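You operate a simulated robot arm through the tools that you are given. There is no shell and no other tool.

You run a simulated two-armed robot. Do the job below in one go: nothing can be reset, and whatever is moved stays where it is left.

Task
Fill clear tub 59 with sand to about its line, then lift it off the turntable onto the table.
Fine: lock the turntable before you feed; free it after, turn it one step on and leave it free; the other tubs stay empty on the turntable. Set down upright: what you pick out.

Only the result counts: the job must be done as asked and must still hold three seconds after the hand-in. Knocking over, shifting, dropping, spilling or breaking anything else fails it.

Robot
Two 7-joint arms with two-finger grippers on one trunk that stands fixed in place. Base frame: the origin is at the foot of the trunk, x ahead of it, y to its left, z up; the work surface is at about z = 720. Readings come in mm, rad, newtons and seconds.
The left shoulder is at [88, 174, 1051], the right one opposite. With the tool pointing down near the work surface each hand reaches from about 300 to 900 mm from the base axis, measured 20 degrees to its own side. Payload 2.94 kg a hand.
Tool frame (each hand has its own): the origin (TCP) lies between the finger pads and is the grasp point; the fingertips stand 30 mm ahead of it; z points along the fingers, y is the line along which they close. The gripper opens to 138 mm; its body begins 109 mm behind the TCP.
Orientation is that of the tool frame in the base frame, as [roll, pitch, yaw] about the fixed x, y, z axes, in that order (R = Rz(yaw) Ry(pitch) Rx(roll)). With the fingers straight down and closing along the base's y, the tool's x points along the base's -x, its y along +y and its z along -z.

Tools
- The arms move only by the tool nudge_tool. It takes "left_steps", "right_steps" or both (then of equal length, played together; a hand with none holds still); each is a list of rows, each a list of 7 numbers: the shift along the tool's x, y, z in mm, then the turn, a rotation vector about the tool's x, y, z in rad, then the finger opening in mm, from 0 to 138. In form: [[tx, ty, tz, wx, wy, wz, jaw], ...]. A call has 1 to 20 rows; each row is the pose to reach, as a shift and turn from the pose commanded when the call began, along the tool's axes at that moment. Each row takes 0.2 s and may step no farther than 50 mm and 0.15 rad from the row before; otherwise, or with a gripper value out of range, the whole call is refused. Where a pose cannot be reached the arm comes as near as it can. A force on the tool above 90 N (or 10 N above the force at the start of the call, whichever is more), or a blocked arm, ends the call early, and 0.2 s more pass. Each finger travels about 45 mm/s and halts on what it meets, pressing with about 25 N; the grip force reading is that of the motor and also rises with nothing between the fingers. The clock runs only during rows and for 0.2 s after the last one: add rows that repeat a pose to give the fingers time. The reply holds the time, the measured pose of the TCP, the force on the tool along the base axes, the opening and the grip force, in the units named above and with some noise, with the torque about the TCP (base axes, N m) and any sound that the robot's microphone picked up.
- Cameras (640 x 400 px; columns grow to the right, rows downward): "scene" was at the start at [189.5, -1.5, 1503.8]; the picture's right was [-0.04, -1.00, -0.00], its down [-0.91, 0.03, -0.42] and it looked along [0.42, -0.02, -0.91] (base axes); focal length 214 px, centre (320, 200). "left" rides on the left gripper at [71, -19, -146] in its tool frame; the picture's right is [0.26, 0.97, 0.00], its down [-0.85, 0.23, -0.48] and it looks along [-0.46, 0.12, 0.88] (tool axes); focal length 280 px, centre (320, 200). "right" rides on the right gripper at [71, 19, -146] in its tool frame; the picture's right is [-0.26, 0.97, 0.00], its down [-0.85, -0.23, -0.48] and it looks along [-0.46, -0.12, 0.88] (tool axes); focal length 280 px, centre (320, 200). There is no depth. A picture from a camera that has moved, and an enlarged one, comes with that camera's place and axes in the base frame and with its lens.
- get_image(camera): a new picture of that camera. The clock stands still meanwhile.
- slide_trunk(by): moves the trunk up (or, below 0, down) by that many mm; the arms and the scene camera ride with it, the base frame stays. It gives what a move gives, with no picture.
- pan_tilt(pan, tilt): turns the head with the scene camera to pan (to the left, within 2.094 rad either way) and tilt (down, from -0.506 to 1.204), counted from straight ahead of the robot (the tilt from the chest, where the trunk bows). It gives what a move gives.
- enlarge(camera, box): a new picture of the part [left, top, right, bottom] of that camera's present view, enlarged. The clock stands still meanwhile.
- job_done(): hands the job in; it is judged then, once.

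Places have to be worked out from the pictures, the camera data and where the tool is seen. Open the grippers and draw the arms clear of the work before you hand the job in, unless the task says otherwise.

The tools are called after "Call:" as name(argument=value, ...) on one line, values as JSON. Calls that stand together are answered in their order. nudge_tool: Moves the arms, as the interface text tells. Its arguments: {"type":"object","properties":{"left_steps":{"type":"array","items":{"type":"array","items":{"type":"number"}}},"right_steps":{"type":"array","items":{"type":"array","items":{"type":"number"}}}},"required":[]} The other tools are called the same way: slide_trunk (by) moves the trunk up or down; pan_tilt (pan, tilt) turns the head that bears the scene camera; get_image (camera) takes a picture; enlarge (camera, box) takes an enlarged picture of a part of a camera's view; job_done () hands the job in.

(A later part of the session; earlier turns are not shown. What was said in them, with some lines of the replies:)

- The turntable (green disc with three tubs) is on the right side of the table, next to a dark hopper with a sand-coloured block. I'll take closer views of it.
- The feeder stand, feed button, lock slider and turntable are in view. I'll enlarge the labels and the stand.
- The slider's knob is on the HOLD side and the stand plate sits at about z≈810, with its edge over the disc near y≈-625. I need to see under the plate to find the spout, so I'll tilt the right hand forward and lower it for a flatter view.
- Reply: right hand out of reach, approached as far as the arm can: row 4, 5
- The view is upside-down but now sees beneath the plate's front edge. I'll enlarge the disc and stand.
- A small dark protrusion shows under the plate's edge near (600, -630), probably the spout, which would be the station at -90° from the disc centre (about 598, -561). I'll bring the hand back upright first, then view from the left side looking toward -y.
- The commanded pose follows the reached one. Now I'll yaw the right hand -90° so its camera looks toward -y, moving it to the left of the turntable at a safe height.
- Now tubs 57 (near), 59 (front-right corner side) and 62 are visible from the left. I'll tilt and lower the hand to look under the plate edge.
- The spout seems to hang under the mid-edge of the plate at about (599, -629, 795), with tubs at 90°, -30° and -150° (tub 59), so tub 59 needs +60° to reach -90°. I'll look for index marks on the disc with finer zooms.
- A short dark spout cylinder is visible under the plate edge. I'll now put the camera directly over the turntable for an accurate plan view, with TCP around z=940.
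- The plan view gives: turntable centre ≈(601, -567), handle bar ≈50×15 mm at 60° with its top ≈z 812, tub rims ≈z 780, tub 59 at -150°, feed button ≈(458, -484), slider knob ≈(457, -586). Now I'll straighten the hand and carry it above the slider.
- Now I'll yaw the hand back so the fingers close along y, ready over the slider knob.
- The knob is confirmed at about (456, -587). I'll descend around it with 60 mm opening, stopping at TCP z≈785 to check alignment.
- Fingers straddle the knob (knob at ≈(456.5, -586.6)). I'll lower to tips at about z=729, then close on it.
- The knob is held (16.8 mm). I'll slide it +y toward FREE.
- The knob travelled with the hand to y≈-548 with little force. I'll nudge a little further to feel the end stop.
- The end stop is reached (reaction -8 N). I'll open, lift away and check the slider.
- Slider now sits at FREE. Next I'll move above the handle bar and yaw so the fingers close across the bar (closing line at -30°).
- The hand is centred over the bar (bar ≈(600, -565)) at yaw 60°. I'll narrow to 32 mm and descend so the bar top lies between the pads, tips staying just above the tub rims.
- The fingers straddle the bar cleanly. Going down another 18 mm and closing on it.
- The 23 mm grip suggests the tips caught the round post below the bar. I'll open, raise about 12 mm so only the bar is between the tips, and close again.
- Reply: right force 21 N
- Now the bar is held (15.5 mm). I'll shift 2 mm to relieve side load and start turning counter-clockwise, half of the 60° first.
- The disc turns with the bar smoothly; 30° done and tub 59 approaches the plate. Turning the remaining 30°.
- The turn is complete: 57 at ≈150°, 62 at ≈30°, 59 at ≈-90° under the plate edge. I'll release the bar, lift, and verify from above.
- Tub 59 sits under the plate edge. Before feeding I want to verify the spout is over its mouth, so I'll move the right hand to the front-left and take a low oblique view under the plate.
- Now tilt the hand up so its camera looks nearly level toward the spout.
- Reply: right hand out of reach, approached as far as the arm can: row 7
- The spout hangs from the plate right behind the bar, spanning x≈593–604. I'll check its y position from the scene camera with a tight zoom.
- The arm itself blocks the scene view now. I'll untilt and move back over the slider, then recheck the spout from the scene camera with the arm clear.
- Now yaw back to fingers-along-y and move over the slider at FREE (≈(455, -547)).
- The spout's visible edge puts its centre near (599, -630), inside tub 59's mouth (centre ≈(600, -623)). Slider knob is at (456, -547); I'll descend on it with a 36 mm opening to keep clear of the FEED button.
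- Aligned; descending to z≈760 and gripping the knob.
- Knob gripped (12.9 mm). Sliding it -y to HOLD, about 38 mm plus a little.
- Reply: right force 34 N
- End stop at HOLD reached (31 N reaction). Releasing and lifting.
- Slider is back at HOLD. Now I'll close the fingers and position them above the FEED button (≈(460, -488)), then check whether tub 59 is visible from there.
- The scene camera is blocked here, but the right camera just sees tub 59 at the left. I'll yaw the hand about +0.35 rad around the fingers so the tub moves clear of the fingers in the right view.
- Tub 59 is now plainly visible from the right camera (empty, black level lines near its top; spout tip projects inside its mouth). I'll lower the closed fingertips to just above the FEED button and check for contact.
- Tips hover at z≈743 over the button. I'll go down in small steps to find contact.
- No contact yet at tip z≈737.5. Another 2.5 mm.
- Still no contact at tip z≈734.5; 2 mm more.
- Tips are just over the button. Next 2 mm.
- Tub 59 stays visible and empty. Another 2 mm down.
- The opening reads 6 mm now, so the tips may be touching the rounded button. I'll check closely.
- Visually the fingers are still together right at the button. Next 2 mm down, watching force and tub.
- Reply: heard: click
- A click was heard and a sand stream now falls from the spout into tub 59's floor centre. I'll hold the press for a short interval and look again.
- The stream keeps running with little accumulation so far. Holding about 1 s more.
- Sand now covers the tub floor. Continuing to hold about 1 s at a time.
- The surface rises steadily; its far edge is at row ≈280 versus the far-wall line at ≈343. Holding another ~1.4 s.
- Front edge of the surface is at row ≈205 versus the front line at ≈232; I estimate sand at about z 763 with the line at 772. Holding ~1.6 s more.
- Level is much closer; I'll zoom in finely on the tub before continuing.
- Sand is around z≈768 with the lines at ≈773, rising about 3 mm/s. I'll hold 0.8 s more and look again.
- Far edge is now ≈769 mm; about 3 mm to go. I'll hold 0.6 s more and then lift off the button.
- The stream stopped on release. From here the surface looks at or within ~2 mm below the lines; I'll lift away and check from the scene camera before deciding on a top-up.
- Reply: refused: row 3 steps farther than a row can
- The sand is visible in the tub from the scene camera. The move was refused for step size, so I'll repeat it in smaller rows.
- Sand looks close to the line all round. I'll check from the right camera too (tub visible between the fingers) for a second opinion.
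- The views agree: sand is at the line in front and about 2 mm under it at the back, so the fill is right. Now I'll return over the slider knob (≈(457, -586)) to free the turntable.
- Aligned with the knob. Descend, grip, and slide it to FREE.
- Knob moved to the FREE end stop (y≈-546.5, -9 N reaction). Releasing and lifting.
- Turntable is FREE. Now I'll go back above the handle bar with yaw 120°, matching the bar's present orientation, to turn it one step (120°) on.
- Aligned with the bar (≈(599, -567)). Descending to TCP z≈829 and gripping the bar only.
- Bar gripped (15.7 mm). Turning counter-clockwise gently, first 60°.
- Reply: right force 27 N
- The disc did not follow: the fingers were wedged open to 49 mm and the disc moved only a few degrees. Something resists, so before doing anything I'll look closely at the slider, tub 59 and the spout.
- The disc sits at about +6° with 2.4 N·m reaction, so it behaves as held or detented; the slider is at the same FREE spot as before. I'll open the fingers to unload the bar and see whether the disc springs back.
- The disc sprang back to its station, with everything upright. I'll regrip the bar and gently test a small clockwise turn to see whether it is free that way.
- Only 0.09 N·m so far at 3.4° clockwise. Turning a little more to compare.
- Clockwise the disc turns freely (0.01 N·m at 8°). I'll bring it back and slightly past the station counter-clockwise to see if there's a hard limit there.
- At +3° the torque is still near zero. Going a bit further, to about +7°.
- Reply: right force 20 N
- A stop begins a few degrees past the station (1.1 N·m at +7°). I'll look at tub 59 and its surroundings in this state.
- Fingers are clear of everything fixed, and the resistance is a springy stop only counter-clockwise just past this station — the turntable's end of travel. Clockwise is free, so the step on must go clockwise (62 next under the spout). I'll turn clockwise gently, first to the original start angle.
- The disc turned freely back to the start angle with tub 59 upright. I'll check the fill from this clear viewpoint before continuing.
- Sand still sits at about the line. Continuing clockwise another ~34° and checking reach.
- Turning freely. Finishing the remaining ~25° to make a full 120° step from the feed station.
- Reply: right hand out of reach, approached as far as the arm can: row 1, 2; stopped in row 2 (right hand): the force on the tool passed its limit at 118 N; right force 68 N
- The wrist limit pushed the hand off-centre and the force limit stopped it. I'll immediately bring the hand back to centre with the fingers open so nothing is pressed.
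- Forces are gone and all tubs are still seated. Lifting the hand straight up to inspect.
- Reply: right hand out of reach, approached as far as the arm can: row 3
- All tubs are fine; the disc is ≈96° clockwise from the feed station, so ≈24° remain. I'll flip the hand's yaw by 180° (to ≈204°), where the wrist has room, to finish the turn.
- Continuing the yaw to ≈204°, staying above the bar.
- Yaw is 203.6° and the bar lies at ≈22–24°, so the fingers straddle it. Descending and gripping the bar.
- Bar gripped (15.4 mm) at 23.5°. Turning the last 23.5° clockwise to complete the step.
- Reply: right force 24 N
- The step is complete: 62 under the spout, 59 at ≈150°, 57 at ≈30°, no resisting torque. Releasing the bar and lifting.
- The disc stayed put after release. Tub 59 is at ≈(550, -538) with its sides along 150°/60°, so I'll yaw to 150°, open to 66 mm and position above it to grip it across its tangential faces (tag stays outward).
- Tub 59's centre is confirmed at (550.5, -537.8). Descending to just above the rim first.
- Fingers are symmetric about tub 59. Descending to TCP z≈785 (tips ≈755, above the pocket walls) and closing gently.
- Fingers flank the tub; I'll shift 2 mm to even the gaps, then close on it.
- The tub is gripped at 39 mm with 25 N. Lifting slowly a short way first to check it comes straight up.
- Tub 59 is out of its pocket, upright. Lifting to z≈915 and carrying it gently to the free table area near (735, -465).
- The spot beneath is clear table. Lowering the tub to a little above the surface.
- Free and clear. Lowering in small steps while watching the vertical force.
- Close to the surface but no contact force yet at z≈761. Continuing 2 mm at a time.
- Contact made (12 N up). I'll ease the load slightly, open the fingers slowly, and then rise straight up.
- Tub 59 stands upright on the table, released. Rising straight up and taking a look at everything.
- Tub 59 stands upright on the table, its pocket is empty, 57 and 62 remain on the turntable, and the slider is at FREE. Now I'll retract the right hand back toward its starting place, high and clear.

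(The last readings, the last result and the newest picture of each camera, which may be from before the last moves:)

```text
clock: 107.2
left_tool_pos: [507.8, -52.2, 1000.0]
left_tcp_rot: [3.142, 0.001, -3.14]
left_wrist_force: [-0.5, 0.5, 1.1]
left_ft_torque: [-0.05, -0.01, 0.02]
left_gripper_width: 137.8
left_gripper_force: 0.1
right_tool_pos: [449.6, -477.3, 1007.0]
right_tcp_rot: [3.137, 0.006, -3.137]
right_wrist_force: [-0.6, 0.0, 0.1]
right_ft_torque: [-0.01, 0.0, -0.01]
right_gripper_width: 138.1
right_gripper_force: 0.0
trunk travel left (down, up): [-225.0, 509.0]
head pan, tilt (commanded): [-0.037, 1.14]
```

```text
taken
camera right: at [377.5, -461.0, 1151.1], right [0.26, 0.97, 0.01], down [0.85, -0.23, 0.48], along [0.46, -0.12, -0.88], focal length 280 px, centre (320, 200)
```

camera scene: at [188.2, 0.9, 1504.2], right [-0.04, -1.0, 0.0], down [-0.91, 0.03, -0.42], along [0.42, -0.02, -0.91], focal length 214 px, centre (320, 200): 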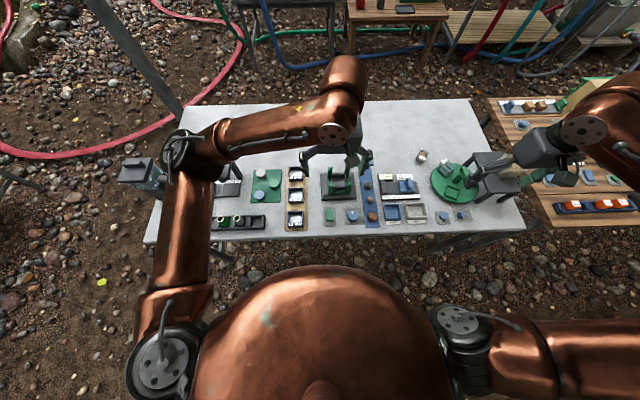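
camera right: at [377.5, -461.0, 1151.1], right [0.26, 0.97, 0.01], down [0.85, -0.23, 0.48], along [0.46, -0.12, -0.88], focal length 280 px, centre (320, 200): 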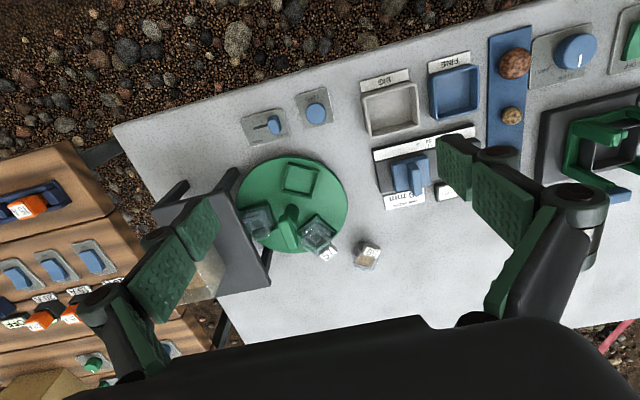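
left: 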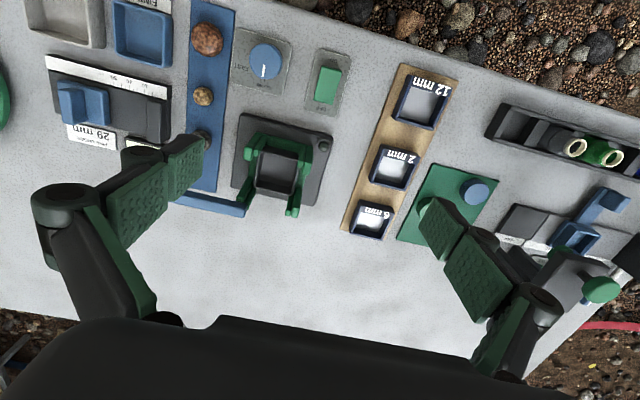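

The hand is back, high and open. A last close look at tub 59, the turntable and the slider before handing in.

Call:
enlarge(camera="right", box=[225, 100, 405, 280])

Call:
enlarge(camera="scene", box=[405, 140, 505, 230])

Call:
enlarge(camera="scene", box=[410, 145, 432, 167])

```text
2.22 times, centred on (315, 190) of right
camera zoom: at [377.5, -461.0, 1151.1], right [0.26, 0.97, 0.01], down [0.85, -0.23, 0.48], along [0.46, -0.12, -0.88], focal length 623 px, centre (331, 222)
```

zoom: 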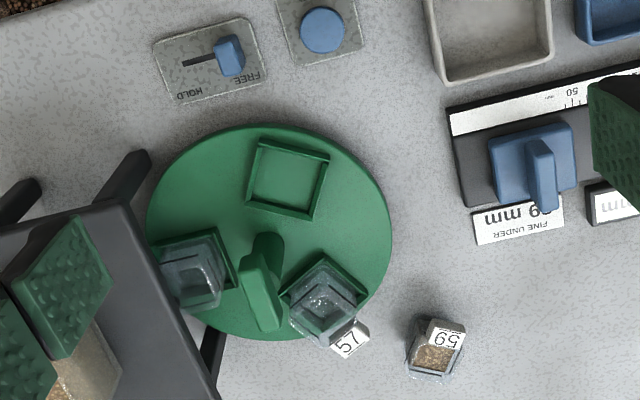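

```text
4.44 times, centred on (455, 185) of scene
camera zoom: at [188.2, 0.9, 1504.2], right [-0.04, -1.0, 0.0], down [-0.91, 0.03, -0.42], along [0.42, -0.02, -0.91], focal length 953 px, centre (-280, 267)
```

zoom: 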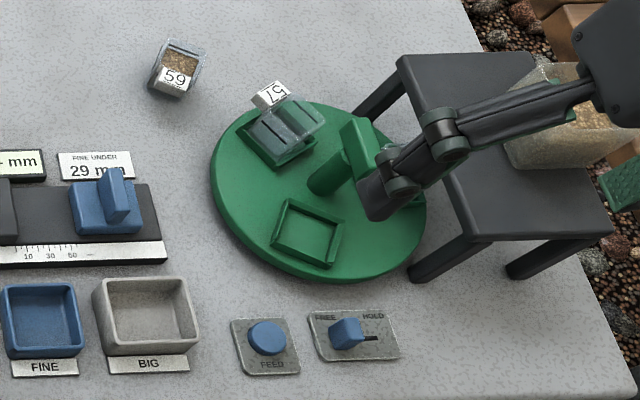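

```text
16.00 times, centred on (421, 156) of scene
camera zoom: at [188.2, 0.9, 1504.2], right [-0.04, -1.0, 0.0], down [-0.91, 0.03, -0.42], along [0.42, -0.02, -0.91], focal length 3432 px, centre (-1296, 904)
```

zoom: 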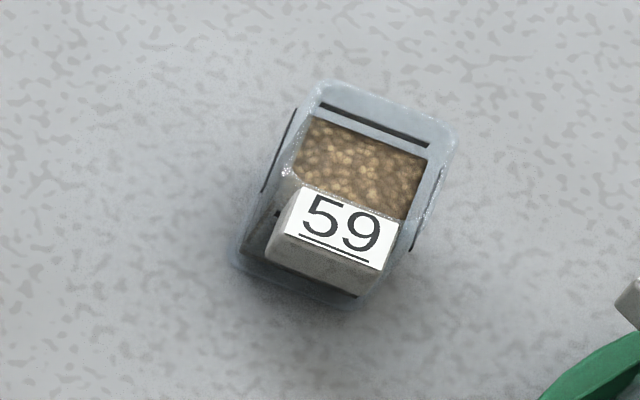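

Tub 59 is upright on the table, filled to about its line. Tubs 57 and 62 are still empty on the turntable, which is one step on with the slider at FREE, and I see no spilled sand. Both grippers are open and high above the work, so I'm handing the job in.

Call:
job_done()

```text
The job is handed in.
```

I filled tub 59 to about its line and set it upright on the open table beyond the turntable. The job is handed in. I don't have the verdict.

- **Fill:** the turntable was on HOLD while the sand ran. My estimate is about 95% of the way up to the line. The views gave slightly different levels, so it could be 1–3 mm under.
- **Turntable:** after feeding I set the slider to FREE, turned the table one step (120°) clockwise, and left it free. Tub 62 is now under the spout.
- **Other tubs:** 57 and 62 are still on the turntable and empty. I saw no spilled sand.
- **Turning problems:** I first tried to turn the table the other way, but it met a springy stop just past the feed position, so I went clockwise instead. On that turn the right wrist ran out of range and pushed on the handle hard enough to trip the force limit (118 N). I backed off, gripped the handle again from the other side and finished the step. The tubs looked undisturbed afterwards.

Both grippers are open and the arms are clear of the work.
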